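You operate a simulated robot arm through the tools that you are given. There is no shell and no other tool. Be economical: measure what you need, move in short steps, check, and stop when the job is done.

The job below is to be done with a simulated robot arm. You get a single attempt, and the scene is never put back.

Task
Get the coffee press ready to travel: slide locked, press lid on.
Fine: dial on 0; the slide is locked under the black press knob.

The check looks at the end state, three seconds after you hand in, the way a careful person would. Anything else that was tipped, shoved, dropped, spilled or broken makes it a failure. Lids that push on must go on centred and level and be pressed home; caps that screw on are set level and turned clockwise until they are tight.

Robot
A 7-joint arm with a two-finger parallel gripper, fixed in place. Base frame: the origin is at the foot of the arm, x ahead of it, y to its left, z up; the work surface is at about z = 0.8. Readings come in m, degrees, newtons and seconds.
With the tool pointing down near the work surface it reaches from about 0.24 to 0.68 m from the base axis. Its first joint turns from -66.0 to 66.0 degrees. Payload 2.4 kg.
Tool frame: the origin (TCP) lies between the finger pads and is the grasp point; the fingertips stand 0.03 m ahead of it; z points along the fingers, y is the line along which they close. Largest opening 0.094 m; finger width 0.028, thickness 0.01; the body of the gripper, 0.05 by 0.096 m, starts 0.055 m behind the TCP.
Orientation is that of the tool frame in the base frame, as a unit quaternion [x, y, z, w]. With the fingers straight down and closing along the base's y, the tool's x points along the base's -x, its y along +y and its z along -z.

Tools
- The arm moves only by the tool nudge_tool. Its argument "motion" is a list of rows, each an object of numbers (a shift or turn left out is 0, a gripper value left out holds the last): "gripper": the closure, from 0 (fully open) to 1 (shut); "dx", "dy", "dz": the shift along the tool's x, y, z in units of 40 mm (1.0 is 40 mm); "rx", "ry", "rz": the turn, a rotation vector about the tool's x, y, z in units of 6 degrees (1.0 is 6 degrees). In form: [{"gripper": .., "dx": .., "dy": .., "dz": .., "rx": .., "ry": .., "rz": ..}, ...]. A call has 1 to 10 rows; each row shifts and turns the commanded pose from where the row before left it, along the tool's axes as they then stand. A call with a number of a shift or a turn outside -1 to 1 is refused whole. A row lasts 0.2 s, in which the tool goes at most 0.05 m and 8.6 degrees; a call with a longer step from one row to the next is refused whole, and so is a gripper value outside its range. A pose out of reach is approached as far as the arm can. The call stops where the force on the tool passes 90 N (or 10 N more than at its start, if that is more) or the arm is blocked; 0.2 s more then pass. The fingers move at their own pace (about 0.153 m/s each) and stop on an object; they squeeze with about 41 N. The grip force told is the motor's: it shows also when the fingers shut on nothing. Time passes only in rows, and 0.2 s behind the last, so rows that do not move let the fingers close. It gives the time, the measured TCP pose, the force on the tool (base axes), the opening and the grip force at its end, in the units of the frame above (readings bear some noise), with the torque about the TCP (base axes, N m) and any sound that the robot's microphone picked up, and new pictures: "pictures" is both (left out), scene, wrist or none.
- Cameras (640 x 400 px; columns grow to the right, rows downward): "scene" is fixed at [0.028, 0.4729, 1.4409]; the picture's right is [-0.73, -0.68, 0.00], its down [-0.39, 0.43, -0.81] and it looks along [0.55, -0.60, -0.58] (base axes); focal length 315 px, centre (320, 200). "wrist" rides on the gripper at [0.076, 0.014, -0.102] in the tool frame; the picture's right is [-0.18, 0.98, 0.00], its down [-0.75, -0.14, -0.64] and it looks along [-0.63, -0.12, 0.77] (tool axes); focal length 243 px, centre (320, 200). There is no depth. A picture from a camera that has moved, and an enlarged one, comes with that camera's place and axes in the base frame and with its lens. The place of the scene camera against the robot may be out by one fixed shift of up to 0.018 m in any direction.
- inspect(camera, box): a new picture of the part [left, top, right, bottom] of that camera's present view, enlarged. No time passes.
- sign_off(): hands the job in; it is judged then, once.

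Go step by step. Nothing tells you positions but the pictures and the camera data: compare them with the known pose of the tool, close in by small moves and look again before you grip or let go. The budget is 120 turns and 200 pictures, counting those below and the enlarged ones. Unless the task says otherwise, let go and move clear before handing in, and close with one line.

The tools are called after ">>>" as name(argument=value, ...) on one line, values as JSON. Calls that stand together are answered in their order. nudge_tool: Moves the arm, as the interface text tells. Its arguments: {"type":"object","properties":{"motion":{"type":"array","items":{"type":"object","properties":{"gripper":{"type":"number"},"dx":{"type":"number"},"dy":{"type":"number"},"dz":{"type":"number"},"rx":{"type":"number"},"ry":{"type":"number"},"rz":{"type":"number"}}}},"pictures":{"type":"string","enum":["both","scene","wrist","none"]}},"required":["motion"]} The other tools are called the same way: inspect (camera, box) takes an enlarged picture of a part of a camera's view; sign_off () hands the job in.

At the start:

```text
clock: 0.0
tcp_pos: [0.4258, -0.0793, 1.1512]
ee_rot: [0.001, 1.0, 0.0, 0.0]
ft_force: [0.3, 0.2, -0.6]
ft_torque: [0.05, 0.01, 0.01]
opening: 0.0939
finger_force: 0.1
```

scene: 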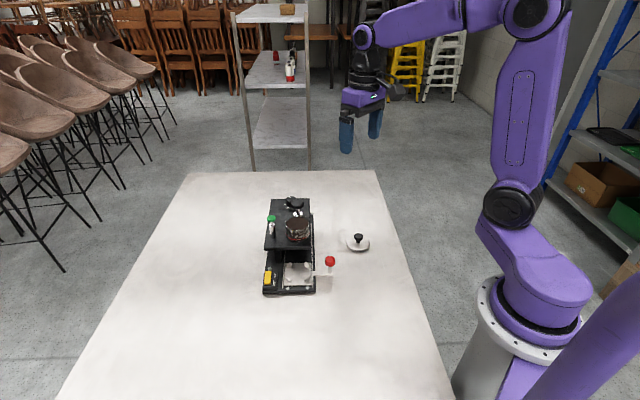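
wrist: 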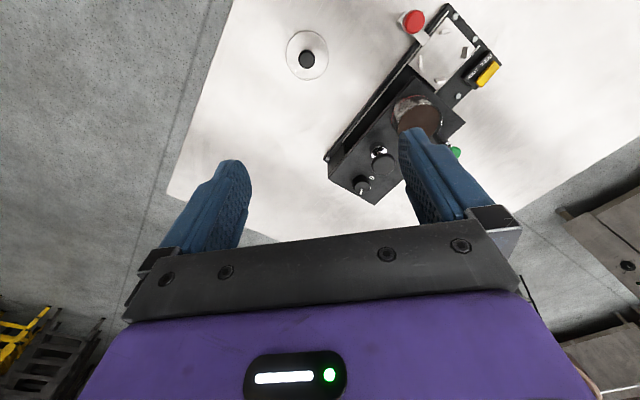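

I see a black device with a slide, knobs and a white lid beside it; I'll enlarge both views first.

>>> inspect(camera="scene", box=[240, 180, 400, 310])

>>> inspect(camera="wrist", box=[270, 0, 530, 210])

```text
3.08 times, centred on (320, 245) of scene
camera zoom: at [0.028, 0.4729, 1.4409], right [-0.73, -0.68, 0.0], down [-0.39, 0.43, -0.81], along [0.55, -0.6, -0.58], focal length 969 px, centre (320, 62)
```

zoom: 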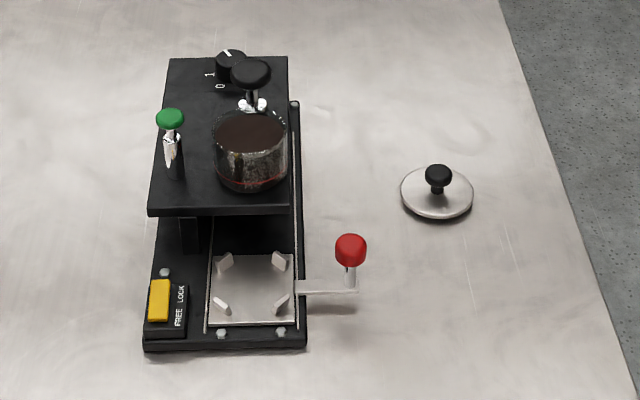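

```text
1.90 times, centred on (400, 105) of wrist
camera zoom: at [0.3508, -0.0642, 1.2543], right [0.18, 0.98, 0.0], down [0.75, -0.14, 0.64], along [0.63, -0.12, -0.77], focal length 462 px, centre (168, 381)
```

zoom: 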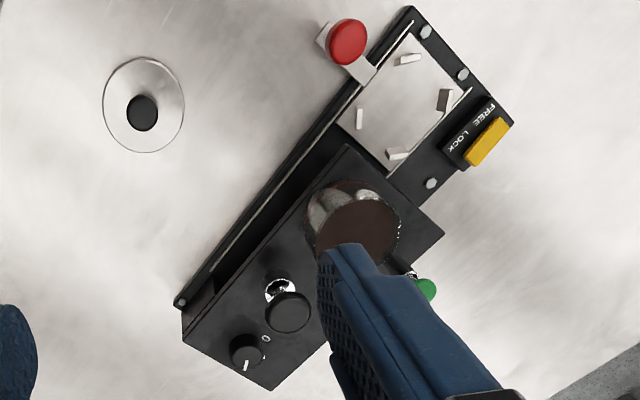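

The device lies at about 45° to the base axes. I'll shift sideways and down a bit to get a clearer view of the dial, knobs and lock.

>>> nudge_tool(motion=[{"dy": 0.8, "dx": 0.7}, {"dy": 0.8, "dx": 0.7}, {"dz": 0.8, "dx": 0.6}, {"dz": 0.7}, {}])

>>> inspect(camera="wrist", box=[220, 0, 460, 150])

>>> inspect(camera="scene", box=[260, 190, 324, 240])

>>> inspect(camera="scene", box=[256, 240, 346, 300])

```text
clock: 1.2
tcp_pos: [0.3495, -0.0145, 1.0908]
ee_rot: [0.001, 1.0, 0.0, 0.0]
ft_force: [1.0, -0.4, -0.4]
ft_torque: [0.01, -0.03, 0.02]
opening: 0.0938
finger_force: 0.1
camera wrist: at [0.273, 0.0004, 1.1944], right [0.18, 0.98, 0.0], down [0.75, -0.14, 0.64], along [0.63, -0.12, -0.77], focal length 243 px, centre (320, 200)
```

scene: 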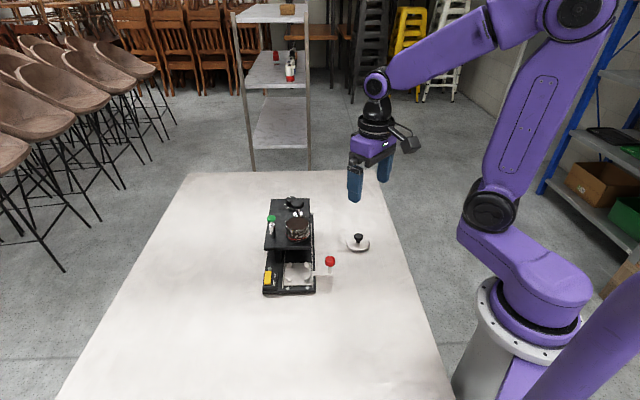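
wrist: 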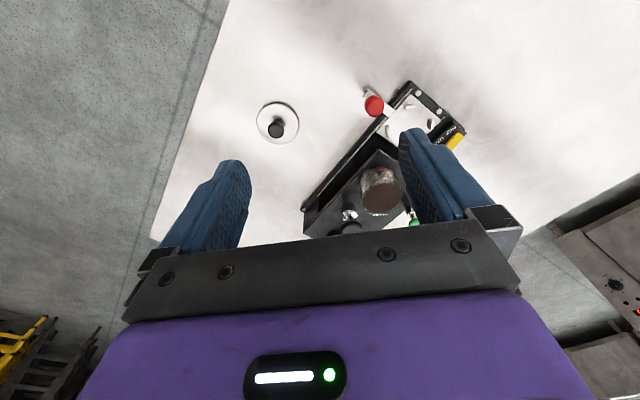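

```text
2.67 times, centred on (340, 75) of wrist
camera zoom: at [0.273, 0.0004, 1.1944], right [0.18, 0.98, 0.0], down [0.75, -0.14, 0.64], along [0.63, -0.12, -0.77], focal length 647 px, centre (267, 533)
```

zoom: 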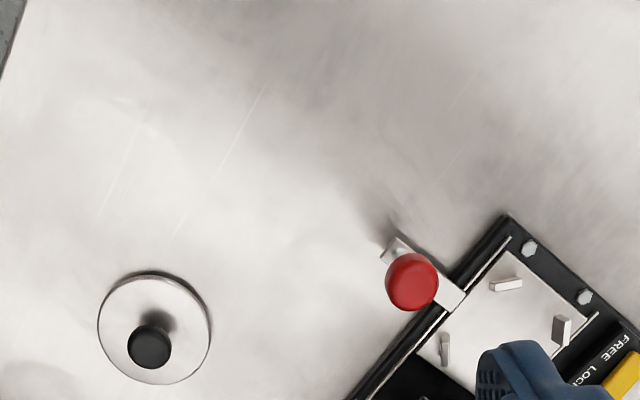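

```text
8.00 times, centred on (292, 215) of scene
camera zoom: at [0.0279, 0.4729, 1.4409], right [-0.73, -0.68, 0.0], down [-0.39, 0.43, -0.81], along [0.55, -0.6, -0.58], focal length 2520 px, centre (544, 80)
```

zoom: 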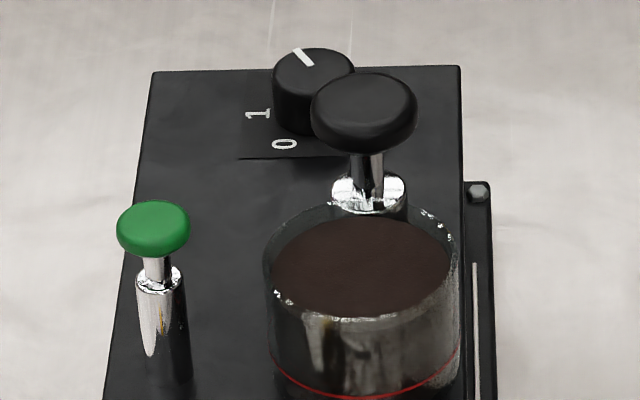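

```text
6.67 times, centred on (301, 270) of scene
camera zoom: at [0.0279, 0.4729, 1.4409], right [-0.73, -0.68, 0.0], down [-0.39, 0.43, -0.81], along [0.55, -0.6, -0.58], focal length 2100 px, centre (447, -267)
```

zoom: 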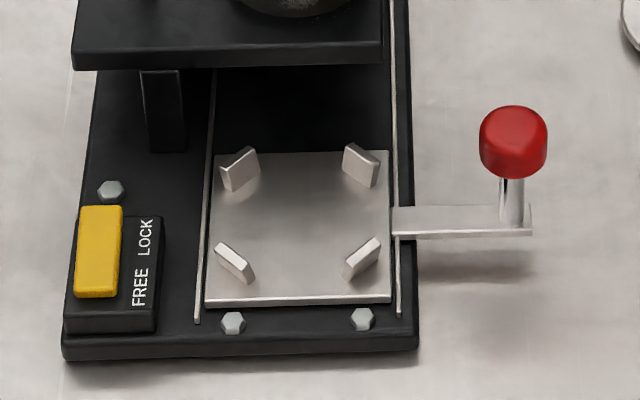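

I'll move over the lock end and turn the hand to line up with the device.

>>> nudge_tool(motion=[{"dx": -0.523, "dy": 0.85}, {"dx": -0.523, "dy": 0.85}, {"dx": -0.523, "dy": 0.85}, {"dx": -0.523, "dy": 0.85}, {"dx": -0.523, "dy": 0.85}, {"dx": -0.523, "dy": 0.85, "dz": 0.4}, {"rz": 1}, {"rz": 1}, {"rz": 1}, {"rz": 1}], pictures="none")

>>> nudge_tool(motion=[{"rz": 1}, {"rz": 1}, {"rz": 1}, {"rz": 0.35}, {}], pictures="wrist")

>>> inspect(camera="wrist", box=[200, 0, 460, 200])

```text
clock: 3.4
tcp_pos: [0.4722, 0.1901, 1.0735]
ee_rot: [0.209, 0.978, 0.0, 0.0]
ft_force: [-0.1, -0.4, -0.3]
ft_torque: [0.01, 0.0, -0.03]
opening: 0.094
finger_force: 0.0
```

```text
clock: 4.6
tcp_pos: [0.4732, 0.1893, 1.0737]
ee_rot: [0.376, 0.927, 0.0, 0.0]
ft_force: [0.5, 1.1, 0.5]
ft_torque: [0.01, -0.02, -0.02]
opening: 0.094
finger_force: 0.0
camera wrist: at [0.4286, 0.2531, 1.1779], right [0.82, 0.58, 0.0], down [0.44, -0.63, 0.64], along [0.37, -0.52, -0.77], focal length 243 px, centre (320, 200)
```

wrist: 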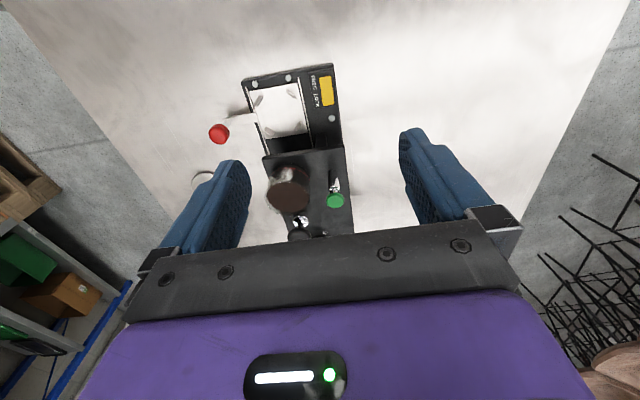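

```text
2.00 times, centred on (330, 100) of wrist
camera zoom: at [0.4286, 0.2531, 1.1779], right [0.82, 0.58, 0.0], down [0.44, -0.63, 0.64], along [0.37, -0.52, -0.77], focal length 485 px, centre (300, 400)
```

zoom: 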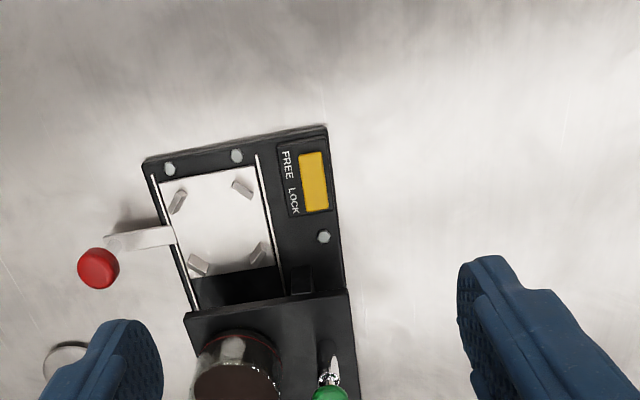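

Red knob triangulates to about (0.398, 0.053, 0.857). Next, a view over the dial and black knob, plus a zoom on the lock.

>>> nudge_tool(motion=[{"dz": -0.65}, {"dx": -0.92, "dy": -0.32}, {"dx": -0.92, "dy": -0.32}, {"dx": -0.92, "dy": -0.32}, {"dx": -0.92, "dy": -0.32}, {"dx": -0.92, "dy": -0.32}, {"dx": -0.92, "dy": -0.32}, {}], pictures="none")

>>> inspect(camera="wrist", box=[200, 0, 440, 150])

>>> inspect(camera="scene", box=[258, 262, 290, 296])

```text
clock: 6.4
tcp_pos: [0.5755, -0.0222, 1.1011]
ee_rot: [0.375, 0.927, 0.0, 0.0]
ft_force: [0.3, -0.3, 0.4]
ft_torque: [-0.02, -0.01, 0.0]
opening: 0.0941
finger_force: 0.0
```

```text
2.67 times, centred on (320, 75) of wrist
camera zoom: at [0.5307, 0.042, 1.2054], right [0.82, 0.58, 0.0], down [0.44, -0.63, 0.64], along [0.37, -0.52, -0.77], focal length 647 px, centre (320, 533)
```

zoom: 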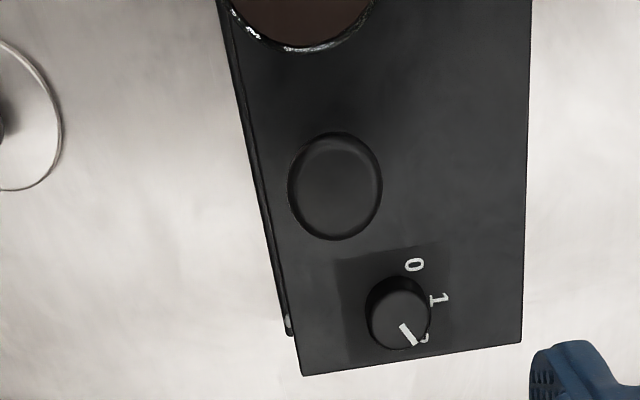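

```text
11.76 times, centred on (274, 279) of scene
camera zoom: at [0.028, 0.4729, 1.4409], right [-0.73, -0.68, 0.0], down [-0.39, 0.43, -0.81], along [0.55, -0.6, -0.58], focal length 3705 px, centre (861, -729)
```

zoom: 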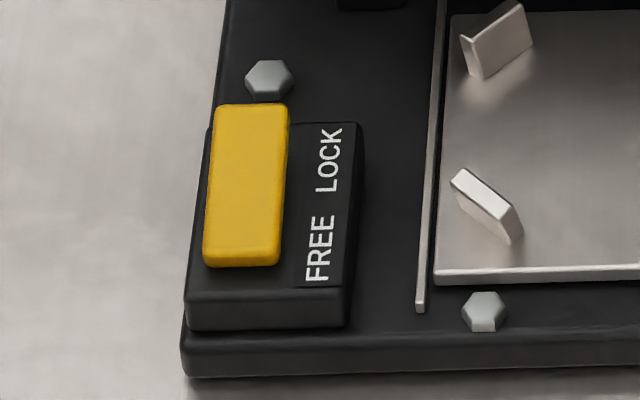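

The rocker has its LOCK end raised (now FREE), and the dial is on 2 with the labels 60° apart. The black knob is at about (0.572, -0.003, 0.91). I'll turn the hand so the fingers close along the rail and go above the red slide knob.

>>> nudge_tool(motion=[{"rz": -1}, {"rz": -1}, {"rz": -1}, {"rz": -1}, {"rz": -1}, {"rz": -1}, {"rz": -1}, {"rz": -1}, {"rz": -1}, {"rz": -1}], pictures="none")

>>> nudge_tool(motion=[{"rz": -1}, {"rz": -1}, {"rz": -1}, {"rz": -1}, {"rz": -0.84, "dx": 0.3}, {"dy": 0.9, "dx": 0.3}, {"dy": 0.9, "dx": 0.3}, {"dy": 0.9, "dx": 0.3}, {"dy": 0.9, "dx": 0.3}, {"dy": 0.87, "dx": 0.31}], pictures="none")

>>> nudge_tool(motion=[{"dz": 0.7}, {"dz": 0.7}, {"dz": 0.7}, {}])

```text
clock: 8.6
tcp_pos: [0.5776, -0.0189, 1.0995]
ee_rot: [-0.139, 0.99, 0.0, 0.0]
ft_force: [0.5, 0.5, -0.6]
ft_torque: [-0.03, -0.01, -0.02]
opening: 0.0939
finger_force: 0.1
```

```text
clock: 10.8
tcp_pos: [0.3973, 0.0568, 1.0998]
ee_rot: [-0.382, 0.924, 0.0, 0.001]
ft_force: [-0.2, -0.5, -0.1]
ft_torque: [-0.01, -0.02, 0.0]
opening: 0.094
finger_force: 0.0
```

```text
clock: 11.8
tcp_pos: [0.398, 0.0552, 1.0162]
ee_rot: [-0.383, 0.924, 0.0, -0.001]
ft_force: [-0.1, 0.2, -0.4]
ft_torque: [0.0, -0.01, 0.06]
opening: 0.0938
finger_force: 0.1
camera wrist: at [0.3342, 0.0118, 1.1197], right [-0.56, 0.83, 0.0], down [0.63, 0.43, 0.64], along [0.53, 0.36, -0.77], focal length 243 px, centre (320, 200)
```

scene: 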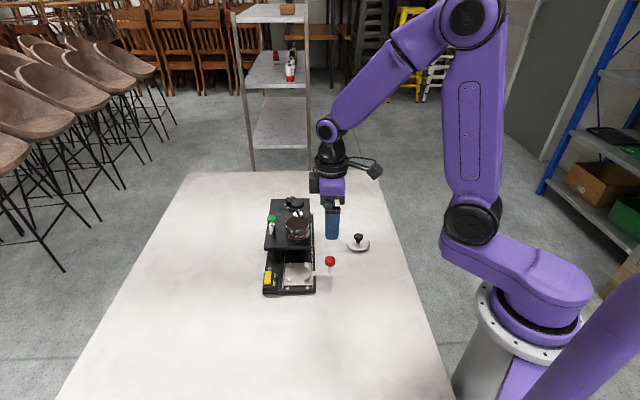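
wrist: 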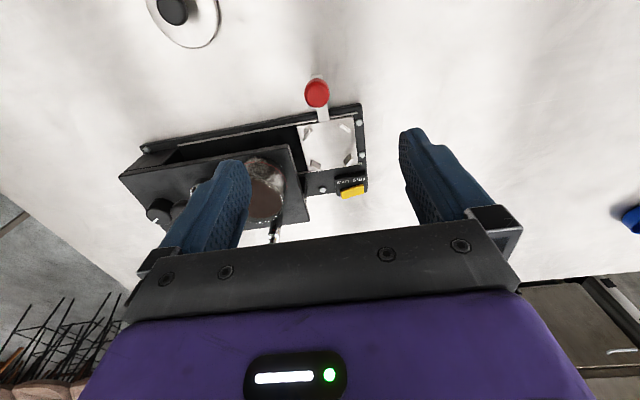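

Red knob confirmed at about (0.399, 0.052). I'll descend around it.

>>> nudge_tool(motion=[{"dz": 0.8, "dy": -0.07}, {"dz": 0.8}, {"dz": 0.8}, {"dz": 0.8}, {"dz": 0.6}, {}])

>>> inspect(camera="scene", box=[260, 180, 400, 300])

```text
clock: 13.2
tcp_pos: [0.4017, 0.0543, 0.8649]
ee_rot: [-0.383, 0.924, 0.001, 0.0]
ft_force: [0.1, 0.2, 0.1]
ft_torque: [0.05, 0.03, -0.01]
opening: 0.0939
finger_force: 0.0
camera wrist: at [0.3378, 0.0109, 0.969], right [-0.56, 0.83, 0.0], down [0.63, 0.43, 0.64], along [0.53, 0.36, -0.77], focal length 243 px, centre (320, 200)
```

scene: 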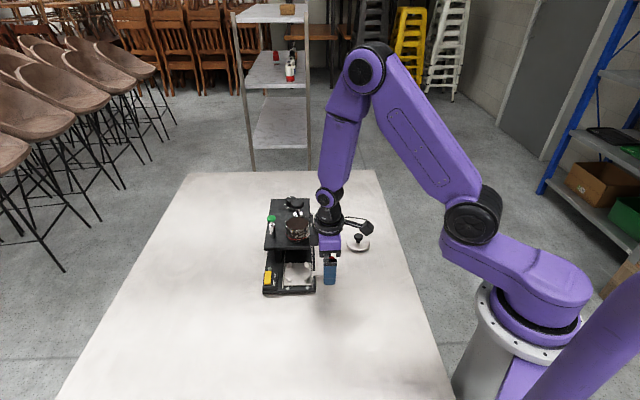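
wrist: 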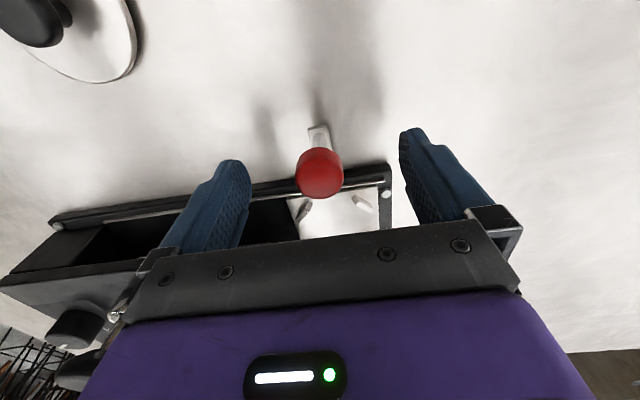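

```text
3.33 times, centred on (330, 240) of scene
camera zoom: at [0.028, 0.4729, 1.4409], right [-0.73, -0.68, 0.0], down [-0.39, 0.43, -0.81], along [0.55, -0.6, -0.58], focal length 1050 px, centre (287, 67)
```

zoom: 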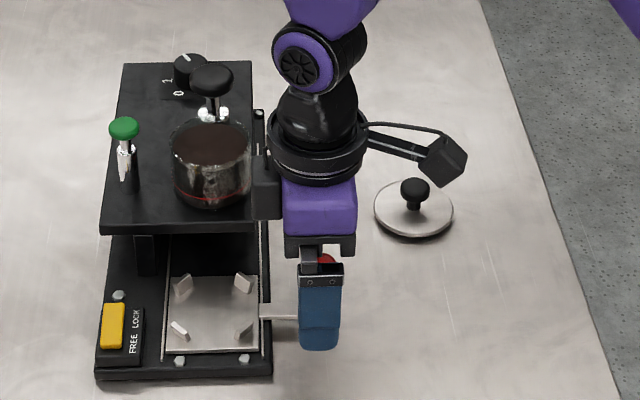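

A small box on the hand sits on the device side, so I'll shift the hand outward and up slightly before gripping the red knob.

>>> nudge_tool(motion=[{"dx": 0.2, "dz": -0.15}, {"gripper": 1}, {"gripper": 1}, {"gripper": 1}, {}])

>>> inspect(camera="scene", box=[260, 180, 400, 300])

```text
clock: 14.4
tcp_pos: [0.3962, 0.0487, 0.8723]
ee_rot: [-0.382, 0.924, 0.0, 0.002]
ft_force: [5.1, -6.1, -2.1]
ft_torque: [0.05, -0.28, -0.06]
opening: 0.0254
finger_force: 45.7
camera wrist: at [0.3315, 0.0054, 0.9758], right [-0.56, 0.83, 0.0], down [0.63, 0.43, 0.64], along [0.53, 0.36, -0.77], focal length 243 px, centre (320, 200)
```

scene: 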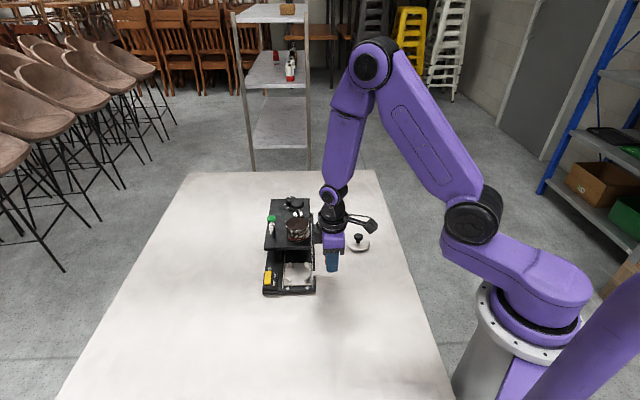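
wrist: 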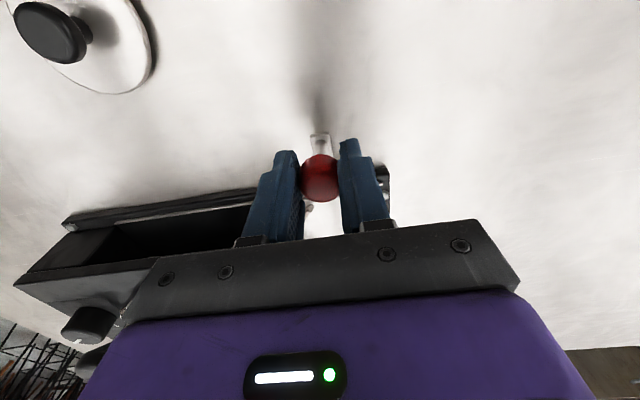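

```text
3.33 times, centred on (330, 240) of scene
camera zoom: at [0.0281, 0.4727, 1.441], right [-0.73, -0.68, 0.0], down [-0.39, 0.43, -0.81], along [0.55, -0.6, -0.58], focal length 1050 px, centre (287, 67)
```

zoom: 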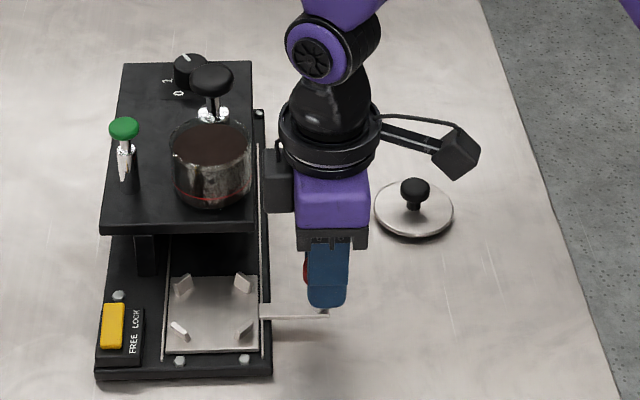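

The red knob is held at s≈0.246, and its target under the black knob is s≈0.407. I'll slide in steps and watch the force.

>>> nudge_tool(motion=[{"dy": -0.3}, {"dy": -0.4}, {"dy": -0.4}, {"dy": -0.4}, {"dy": -0.5}, {}])

>>> inspect(camera="scene", box=[260, 180, 400, 300])

```text
clock: 15.8
tcp_pos: [0.4531, -0.0088, 0.8699]
ee_rot: [-0.382, 0.924, 0.001, 0.001]
ft_force: [-4.4, -7.3, 23.9]
ft_torque: [0.43, -0.52, -0.06]
opening: 0.0254
finger_force: 44.5
camera wrist: at [0.3895, -0.0515, 0.9729], right [-0.56, 0.83, 0.0], down [0.63, 0.43, 0.64], along [0.53, 0.36, -0.77], focal length 243 px, centre (320, 200)
```

scene: 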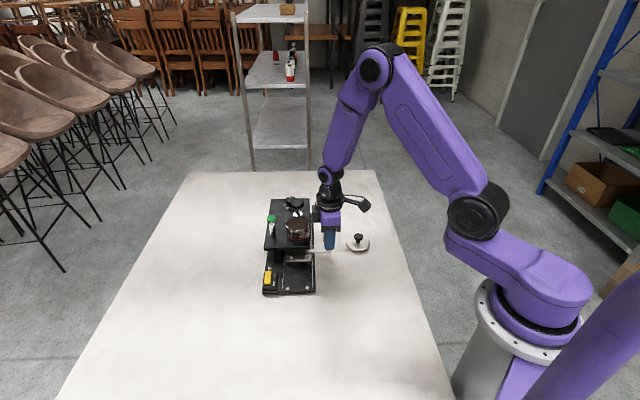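
wrist: 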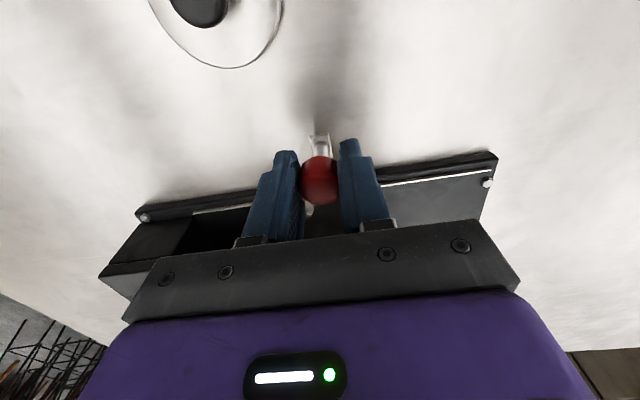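

```text
3.33 times, centred on (330, 240) of scene
camera zoom: at [0.0275, 0.4727, 1.441], right [-0.73, -0.68, 0.0], down [-0.39, 0.43, -0.81], along [0.55, -0.6, -0.58], focal length 1050 px, centre (287, 67)
```

zoom: 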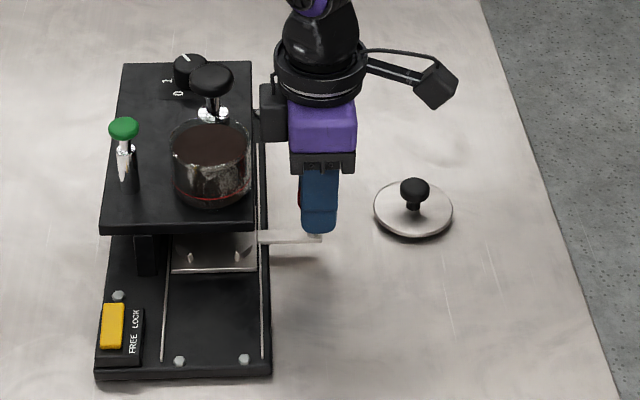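

>>> nudge_tool(motion=[{"dy": -0.4, "dz": -0.08}, {"dy": -0.4}, {"dy": -0.4}, {"dy": -0.4}, {"dy": -0.25}, {}])

>>> inspect(camera="scene", box=[260, 180, 400, 300])

```text
clock: 17.2
tcp_pos: [0.5042, -0.0597, 0.8753]
ee_rot: [-0.382, 0.924, 0.0, 0.001]
ft_force: [5.0, 3.2, -29.6]
ft_torque: [0.08, -0.05, 0.01]
opening: 0.0253
finger_force: 45.1
camera wrist: at [0.4409, -0.1039, 0.9783], right [-0.56, 0.83, 0.0], down [0.63, 0.43, 0.64], along [0.53, 0.36, -0.77], focal length 243 px, centre (320, 200)
```

scene: 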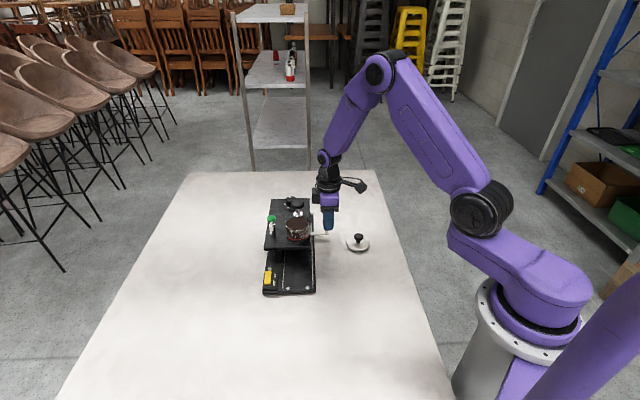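
wrist: 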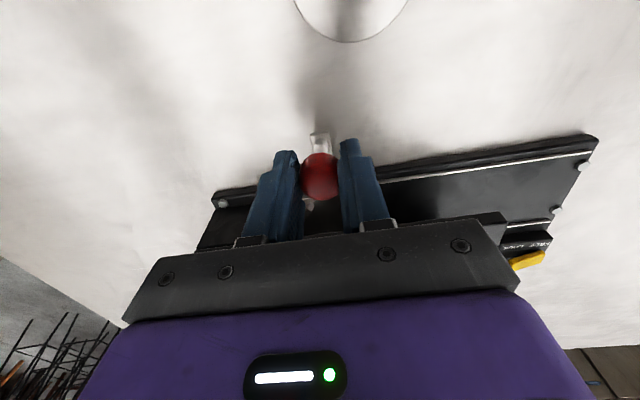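

```text
3.33 times, centred on (330, 240) of scene
camera zoom: at [0.0286, 0.4729, 1.4409], right [-0.73, -0.68, 0.0], down [-0.39, 0.43, -0.81], along [0.55, -0.6, -0.58], focal length 1050 px, centre (287, 67)
```

zoom: 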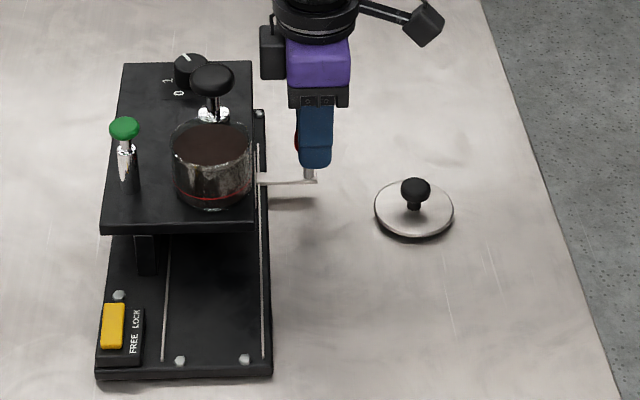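

>>> nudge_tool(motion=[{"dy": -0.12, "dz": 0.05}, {"dy": -0.11}, {}, {}], pictures="none")

```text
clock: 18.2
tcp_pos: [0.5093, -0.0636, 0.8722]
ee_rot: [-0.384, 0.923, 0.002, -0.004]
ft_force: [-25.1, 28.3, 30.5]
ft_torque: [0.79, 0.46, 0.14]
opening: 0.0256
finger_force: 44.9
```

The slide now resists along the rail at s≈0.405, which looks like the end stop. I'll push a little more to confirm.

>>> nudge_tool(motion=[{"dy": -0.06, "dz": -0.03}, {}], pictures="none")

```text
clock: 18.8
tcp_pos: [0.5087, -0.0634, 0.8713]
ee_rot: [-0.384, 0.923, 0.003, -0.006]
ft_force: [-25.8, 30.8, 8.7]
ft_torque: [1.19, -0.11, 0.09]
opening: 0.0254
finger_force: 44.8
```

End stop confirmed. I'll relax, release and rise.

>>> nudge_tool(motion=[{"dy": 0.1}, {"gripper": 0.3}, {"gripper": 0.3}, {"dz": -0.6}, {"dz": -0.9}, {"dz": -0.9}, {"dz": -0.9}, {"dz": -0.9}, {"dz": -0.9}, {}])

>>> inspect(camera="scene", box=[260, 180, 400, 300])

>>> inspect(camera="wrist", box=[180, 40, 440, 240])

```text
clock: 21.0
tcp_pos: [0.5109, -0.0662, 1.077]
ee_rot: [-0.382, 0.924, 0.0, 0.0]
ft_force: [0.4, -0.2, -0.5]
ft_torque: [-0.01, 0.03, -0.02]
opening: 0.0658
finger_force: 0.0
camera wrist: at [0.4474, -0.1092, 1.1804], right [-0.56, 0.83, 0.0], down [0.63, 0.43, 0.64], along [0.53, 0.36, -0.77], focal length 243 px, centre (320, 200)
```

scene: 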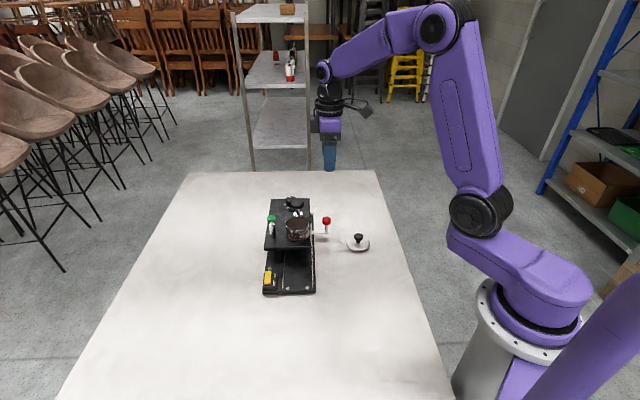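
wrist: 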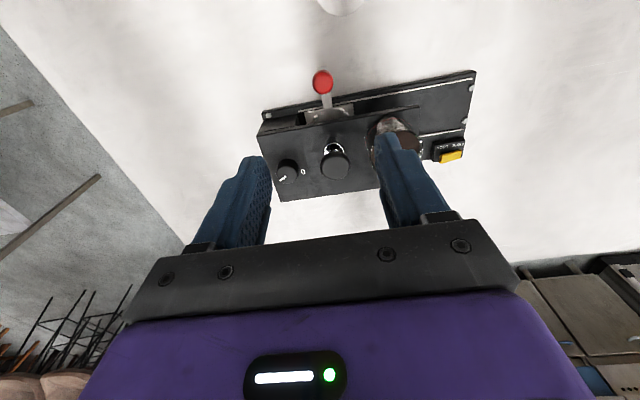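

```text
3.33 times, centred on (330, 240) of scene
camera zoom: at [0.028, 0.4729, 1.4409], right [-0.73, -0.68, 0.0], down [-0.39, 0.43, -0.81], along [0.55, -0.6, -0.58], focal length 1050 px, centre (287, 67)
```

zoom: 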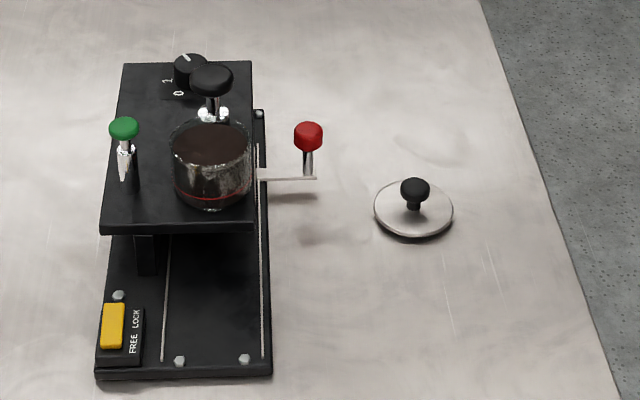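

```text
2.00 times, centred on (310, 140) of wrist
camera zoom: at [0.4474, -0.1092, 1.1804], right [-0.56, 0.83, 0.0], down [0.63, 0.43, 0.64], along [0.53, 0.36, -0.77], focal length 485 px, centre (340, 320)
```

zoom: 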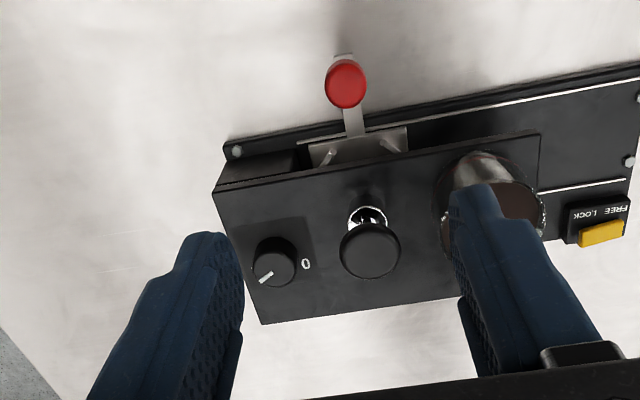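

The plate is seated below the black press. Next is the dial at about (0.6365, -0.039): I'll pre-rotate the hand so a 120° counter-clockwise turn (seen from above) fits.

>>> nudge_tool(motion=[{"rz": 1}, {"rz": 1}, {"rz": 1}, {"rz": 1}, {"rz": 1}, {"rz": 1}, {"rz": 1}, {"rz": 1}, {"rz": 1}, {"rz": 1}], pictures="none")

>>> nudge_tool(motion=[{"rz": 1}, {"rz": 1}, {"rz": 1}, {"rz": 1}, {"rz": 1}, {"rz": 1}, {"rz": 1}, {"rz": 0.5}, {}], pictures="none")

>>> nudge_tool(motion=[{"dx": -0.25, "dy": 0.77}, {"dx": -0.25, "dy": 0.76}, {"dx": -0.24, "dy": 0.76}, {"dx": -0.24, "dy": 0.76}, {"dz": 0.8}, {"dz": 0.8}, {}], pictures="wrist")

>>> inspect(camera="wrist", box=[220, 40, 420, 190])

```text
clock: 23.2
tcp_pos: [0.509, -0.0655, 1.0769]
ee_rot: [0.132, 0.991, 0.0, 0.0]
ft_force: [0.0, 0.1, 0.3]
ft_torque: [0.0, 0.0, -0.03]
opening: 0.0655
finger_force: 0.0
```

```text
clock: 25.2
tcp_pos: [0.5084, -0.0657, 1.0762]
ee_rot: [0.501, 0.865, -0.001, 0.0]
ft_force: [0.7, 0.0, 0.4]
ft_torque: [-0.01, 0.0, -0.01]
opening: 0.0658
finger_force: 0.1
```

```text
clock: 26.8
tcp_pos: [0.6352, -0.0414, 1.0134]
ee_rot: [0.5, 0.866, 0.0, 0.0]
ft_force: [0.3, -0.4, -0.5]
ft_torque: [-0.06, 0.01, -0.01]
opening: 0.0657
finger_force: 0.1
camera wrist: at [0.6098, 0.034, 1.1168], right [0.94, 0.33, 0.0], down [0.25, -0.72, 0.64], along [0.21, -0.61, -0.77], focal length 243 px, centre (320, 200)
```

wrist: 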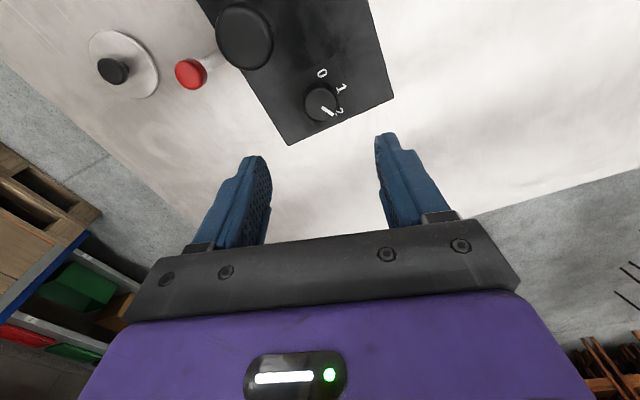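

```text
2.67 times, centred on (320, 115) of wrist
camera zoom: at [0.6098, 0.034, 1.1168], right [0.94, 0.33, 0.0], down [0.25, -0.72, 0.64], along [0.21, -0.61, -0.77], focal length 647 px, centre (320, 427)
```

zoom: 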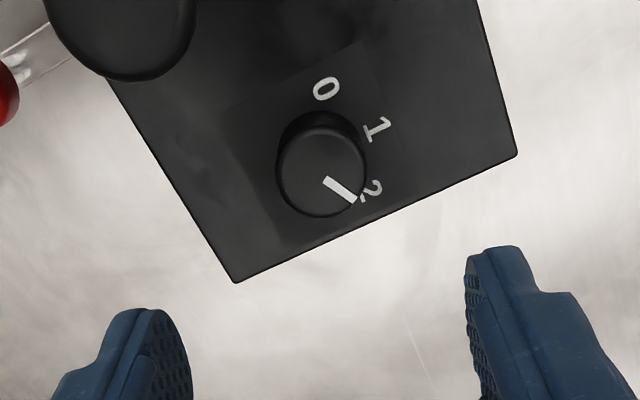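

The dial is centred under the TCP. I'll descend to tips around z 0.878 and check before closing.

>>> nudge_tool(motion=[{"dz": 0.7, "dx": 0.02}, {"dz": 0.7}, {"dz": 0.7}, {"dz": 0.5}, {}], pictures="wrist")

>>> inspect(camera="scene", box=[250, 160, 350, 235])

```text
clock: 28.0
tcp_pos: [0.6337, -0.0396, 0.908]
ee_rot: [0.501, 0.865, 0.0, 0.0]
ft_force: [0.1, -0.2, -0.1]
ft_torque: [-0.01, 0.0, 0.0]
opening: 0.0658
finger_force: 0.2
camera wrist: at [0.6088, 0.0338, 1.0112], right [0.94, 0.33, 0.0], down [0.25, -0.72, 0.64], along [0.21, -0.61, -0.77], focal length 243 px, centre (320, 200)
```

wrist: 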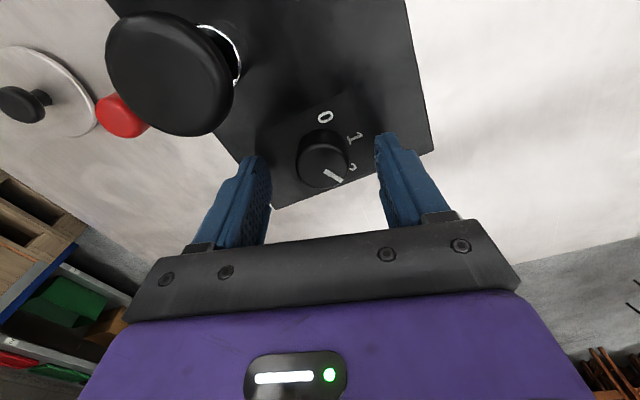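

```text
5.33 times, centred on (300, 198) of scene
camera zoom: at [0.028, 0.4729, 1.4409], right [-0.73, -0.68, 0.0], down [-0.39, 0.43, -0.81], along [0.55, -0.6, -0.58], focal length 1680 px, centre (427, 213)
```

zoom: 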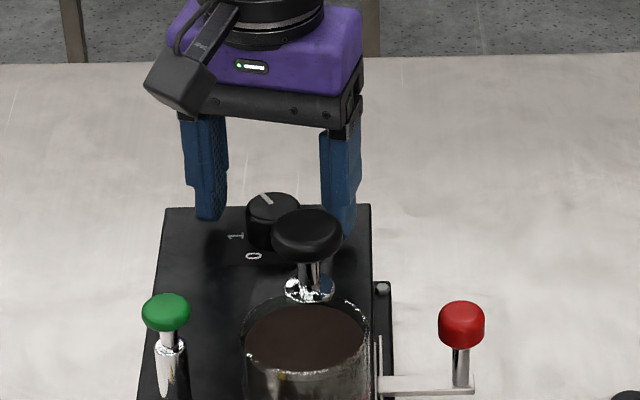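

>>> nudge_tool(motion=[{"dz": 0.1}, {"dz": 0.1}, {"dz": 0.1}, {}], pictures="none")

>>> inspect(camera="wrist", box=[220, 80, 440, 220])

>>> inspect(camera="scene", box=[270, 180, 330, 220])

```text
clock: 29.0
tcp_pos: [0.6352, -0.0365, 0.8999]
ee_rot: [0.501, 0.865, 0.0, 0.002]
ft_force: [-5.8, 0.6, 35.6]
ft_torque: [-0.25, 1.63, -0.17]
opening: 0.0681
finger_force: 1.9
```

```text
2.86 times, centred on (330, 150) of wrist
camera zoom: at [0.6095, 0.0358, 1.0036], right [0.94, 0.33, 0.0], down [0.25, -0.72, 0.64], along [0.22, -0.61, -0.77], focal length 693 px, centre (291, 343)
```

zoom: 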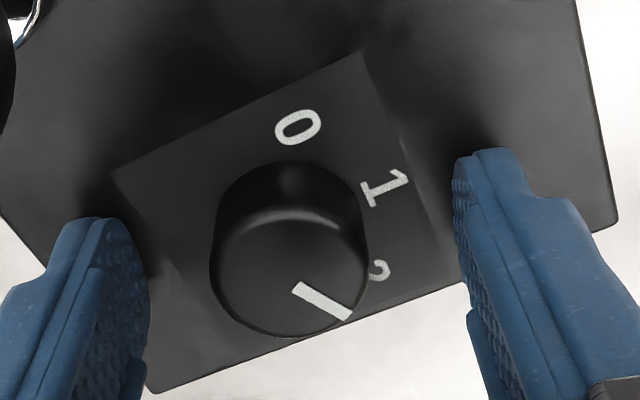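

```text
10.00 times, centred on (300, 200) of scene
camera zoom: at [0.0271, 0.473, 1.4409], right [-0.73, -0.68, 0.0], down [-0.39, 0.43, -0.81], along [0.55, -0.6, -0.58], focal length 3150 px, centre (520, 200)
```

zoom: 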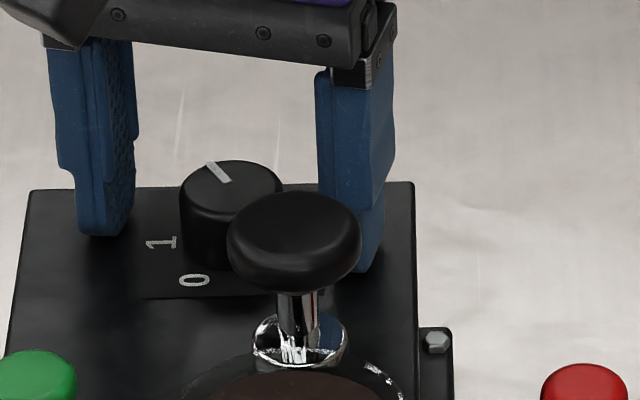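

The tips touched the deck at z≈0.870. I'll lift about 5 mm and close on the dial.

>>> nudge_tool(motion=[{"dz": -0.22}, {"dx": -0.04}, {"gripper": 1}, {"gripper": 1}, {"gripper": 1}, {}], pictures="wrist")

>>> inspect(camera="scene", box=[270, 180, 330, 220])

```text
clock: 30.4
tcp_pos: [0.6345, -0.0395, 0.9047]
ee_rot: [0.5, 0.866, -0.001, 0.0]
ft_force: [9.4, 4.3, -19.8]
ft_torque: [-0.23, -0.56, 0.01]
opening: 0.0313
finger_force: 44.9
camera wrist: at [0.6098, 0.0353, 1.0082], right [0.94, 0.33, 0.0], down [0.26, -0.72, 0.64], along [0.21, -0.61, -0.77], focal length 243 px, centre (320, 200)
```

wrist: 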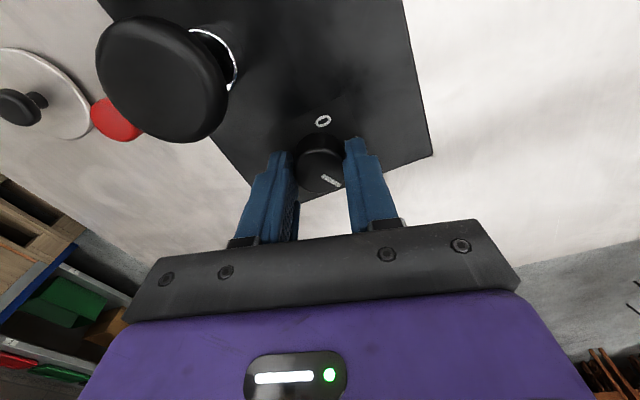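

```text
10.00 times, centred on (300, 200) of scene
camera zoom: at [0.0286, 0.473, 1.4408], right [-0.73, -0.68, 0.0], down [-0.4, 0.43, -0.81], along [0.55, -0.6, -0.58], focal length 3150 px, centre (520, 200)
```

zoom: 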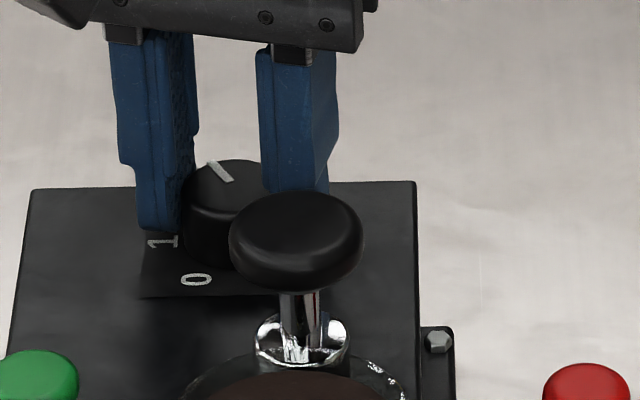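

Gripped the dial; turning 60° counter-clockwise (seen from above).

>>> nudge_tool(motion=[{"dz": 0.04, "rz": -0.5}, {"rz": -1}, {"rz": -1}, {"rz": -1}, {"rz": -1}, {"rz": -1}, {"rz": -1}, {"rz": -1}, {"rz": -1}, {"rz": -1}], pictures="none")

>>> inspect(camera="scene", box=[270, 180, 330, 220])

```text
clock: 32.6
tcp_pos: [0.6353, -0.0388, 0.9047]
ee_rot: [0.026, 1.0, -0.001, -0.001]
ft_force: [0.0, 11.0, -3.9]
ft_torque: [0.26, 0.18, 0.01]
opening: 0.0313
finger_force: 45.1
```

```text
10.00 times, centred on (300, 200) of scene
camera zoom: at [0.028, 0.4732, 1.4408], right [-0.73, -0.68, 0.0], down [-0.39, 0.43, -0.81], along [0.55, -0.6, -0.58], focal length 3150 px, centre (520, 200)
```

zoom: 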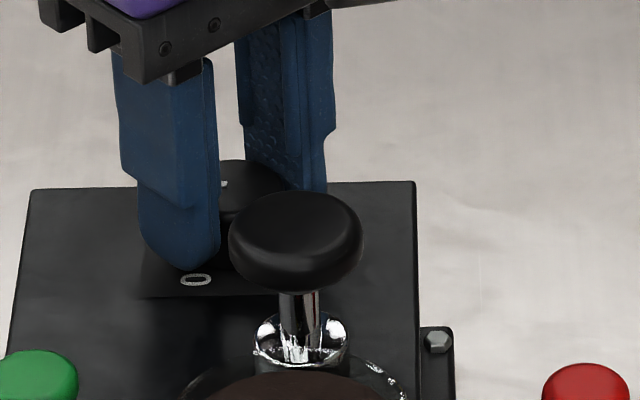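

>>> nudge_tool(motion=[{"rz": -1}, {"rz": -1}, {"rz": -1}, {"rz": -1}, {"rz": -1}, {"rz": -1}, {"rz": -1}, {"rz": -1}, {"rz": -1}, {"rz": -1}], pictures="none")

>>> inspect(camera="wrist", box=[240, 80, 400, 200])

>>> inspect(camera="scene", box=[270, 180, 330, 220])

```text
clock: 34.8
tcp_pos: [0.6348, -0.0392, 0.9046]
ee_rot: [-0.478, 0.879, -0.001, 0.0]
ft_force: [-8.8, 11.2, 9.6]
ft_torque: [0.4, 0.08, 0.04]
opening: 0.0309
finger_force: 44.9
```

```text
3.33 times, centred on (320, 140) of wrist
camera zoom: at [0.582, -0.0942, 1.0082], right [-0.72, 0.69, 0.0], down [0.53, 0.56, 0.64], along [0.44, 0.47, -0.77], focal length 809 px, centre (320, 400)
```

zoom: 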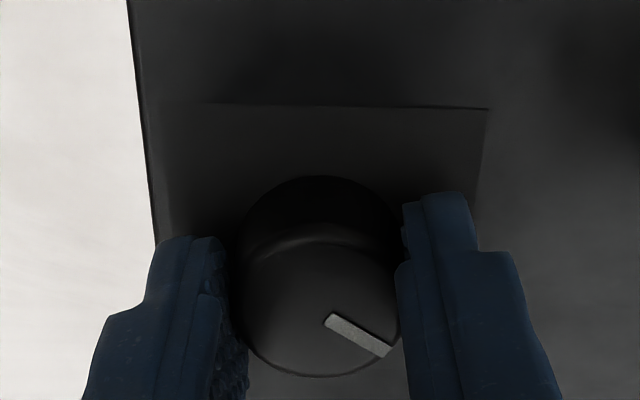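

```text
10.00 times, centred on (300, 200) of scene
camera zoom: at [0.0275, 0.4732, 1.4408], right [-0.73, -0.68, 0.0], down [-0.39, 0.43, -0.81], along [0.55, -0.6, -0.58], focal length 3150 px, centre (520, 200)
```

zoom: 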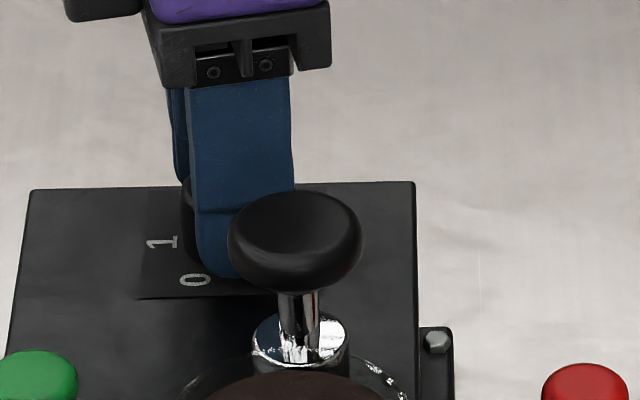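

>>> nudge_tool(motion=[{"rz": -0.7}, {}, {"gripper": 0.45}, {"gripper": 0.45}, {"dz": -0.6}, {"dz": -0.8}, {"dz": -0.8}, {"dz": -0.8}, {"dz": -0.8}, {}], pictures="none")

>>> inspect(camera="wrist", box=[240, 40, 400, 160])

>>> inspect(camera="scene", box=[270, 180, 330, 220])

```text
clock: 37.0
tcp_pos: [0.6365, -0.0417, 1.0548]
ee_rot: [-0.509, 0.861, 0.0, 0.0]
ft_force: [1.0, 0.1, -0.4]
ft_torque: [0.02, 0.01, -0.02]
opening: 0.0517
finger_force: 0.0
```

```text
3.33 times, centred on (320, 100) of wrist
camera zoom: at [0.587, -0.1007, 1.1587], right [-0.77, 0.64, 0.0], down [0.49, 0.59, 0.64], along [0.41, 0.5, -0.77], focal length 809 px, centre (320, 533)
```

zoom: 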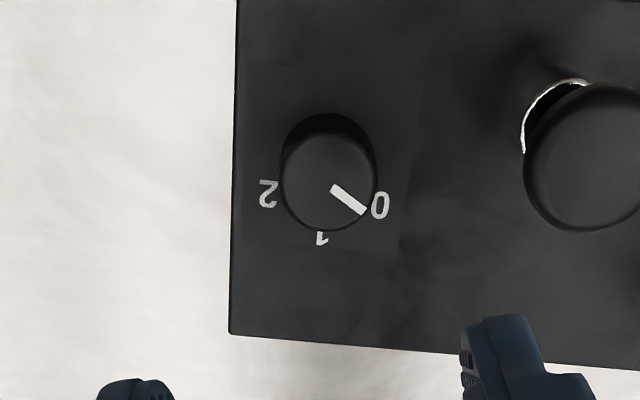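

```text
10.00 times, centred on (300, 200) of scene
camera zoom: at [0.028, 0.4729, 1.4409], right [-0.73, -0.68, 0.0], down [-0.39, 0.43, -0.81], along [0.55, -0.6, -0.58], focal length 3150 px, centre (520, 200)
```

zoom: 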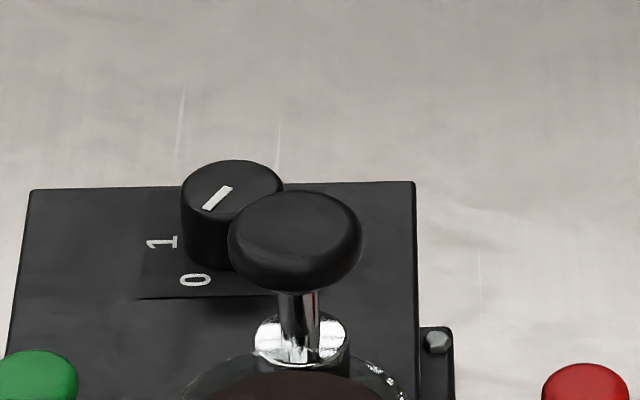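

The dial now points at 0. Next is the lock rocker: I'll rotate the hand back to the device axes, close the fingers and go above it.

>>> nudge_tool(motion=[{"rz": 1}, {"rz": 1}, {"rz": 1}, {"rz": 1}, {"rz": 1}, {"rz": 1}, {"rz": 1}, {"rz": 1}, {"rz": 1}, {"rz": 1}], pictures="none")

>>> nudge_tool(motion=[{"rz": 1}, {"rz": 1}, {"rz": 1}, {"rz": 1}, {"rz": 1}, {"rz": 1}, {"rz": 1}, {"rz": 0.68}, {}], pictures="none")

>>> nudge_tool(motion=[{"dx": 0.9, "dy": 0.2}, {"dx": 0.9, "dy": 0.2}, {"dx": 0.9, "dy": 0.2}, {"dx": 0.9, "dy": 0.2}, {"dx": 0.9, "dy": 0.2}, {"dx": 0.9, "dy": 0.2}, {"dx": 0.93, "dy": 0.3}, {"gripper": 1}, {"dz": 0.8}, {}], pictures="wrist")

>>> inspect(camera="wrist", box=[260, 20, 420, 140])

```text
clock: 39.2
tcp_pos: [0.6351, -0.0398, 1.0572]
ee_rot: [-0.008, 1.0, 0.0, -0.001]
ft_force: [0.9, -0.6, -0.6]
ft_torque: [0.01, 0.04, 0.01]
opening: 0.0516
finger_force: 0.0
```

```text
clock: 41.2
tcp_pos: [0.6342, -0.0388, 1.0566]
ee_rot: [0.383, 0.924, 0.0, 0.0]
ft_force: [-0.4, -0.1, -0.1]
ft_torque: [0.0, 0.0, 0.0]
opening: 0.0516
finger_force: 0.1
```

```text
clock: 43.4
tcp_pos: [0.4986, 0.1847, 1.0229]
ee_rot: [0.382, 0.924, -0.001, 0.0]
ft_force: [-0.4, 0.2, 0.9]
ft_torque: [-0.02, 0.0, 0.03]
opening: 0.0
finger_force: 33.0
camera wrist: at [0.4543, 0.2492, 1.1264], right [0.82, 0.57, 0.0], down [0.43, -0.63, 0.64], along [0.36, -0.53, -0.77], focal length 243 px, centre (320, 200)
```

wrist: 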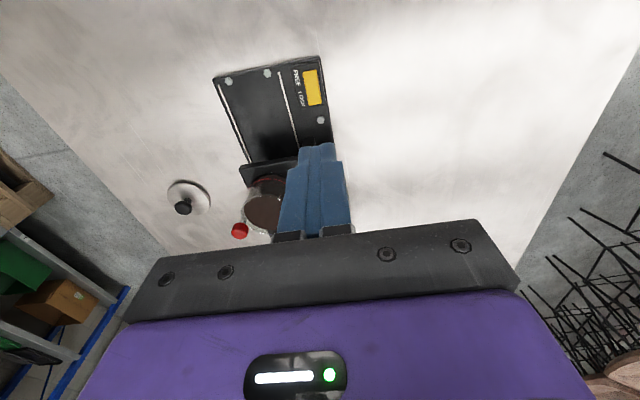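

```text
3.33 times, centred on (340, 80) of wrist
camera zoom: at [0.4543, 0.2492, 1.1264], right [0.82, 0.57, 0.0], down [0.43, -0.63, 0.64], along [0.36, -0.53, -0.77], focal length 809 px, centre (253, 600)
```

zoom: 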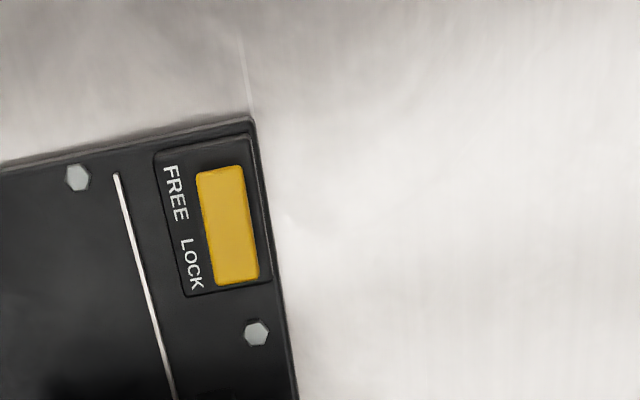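

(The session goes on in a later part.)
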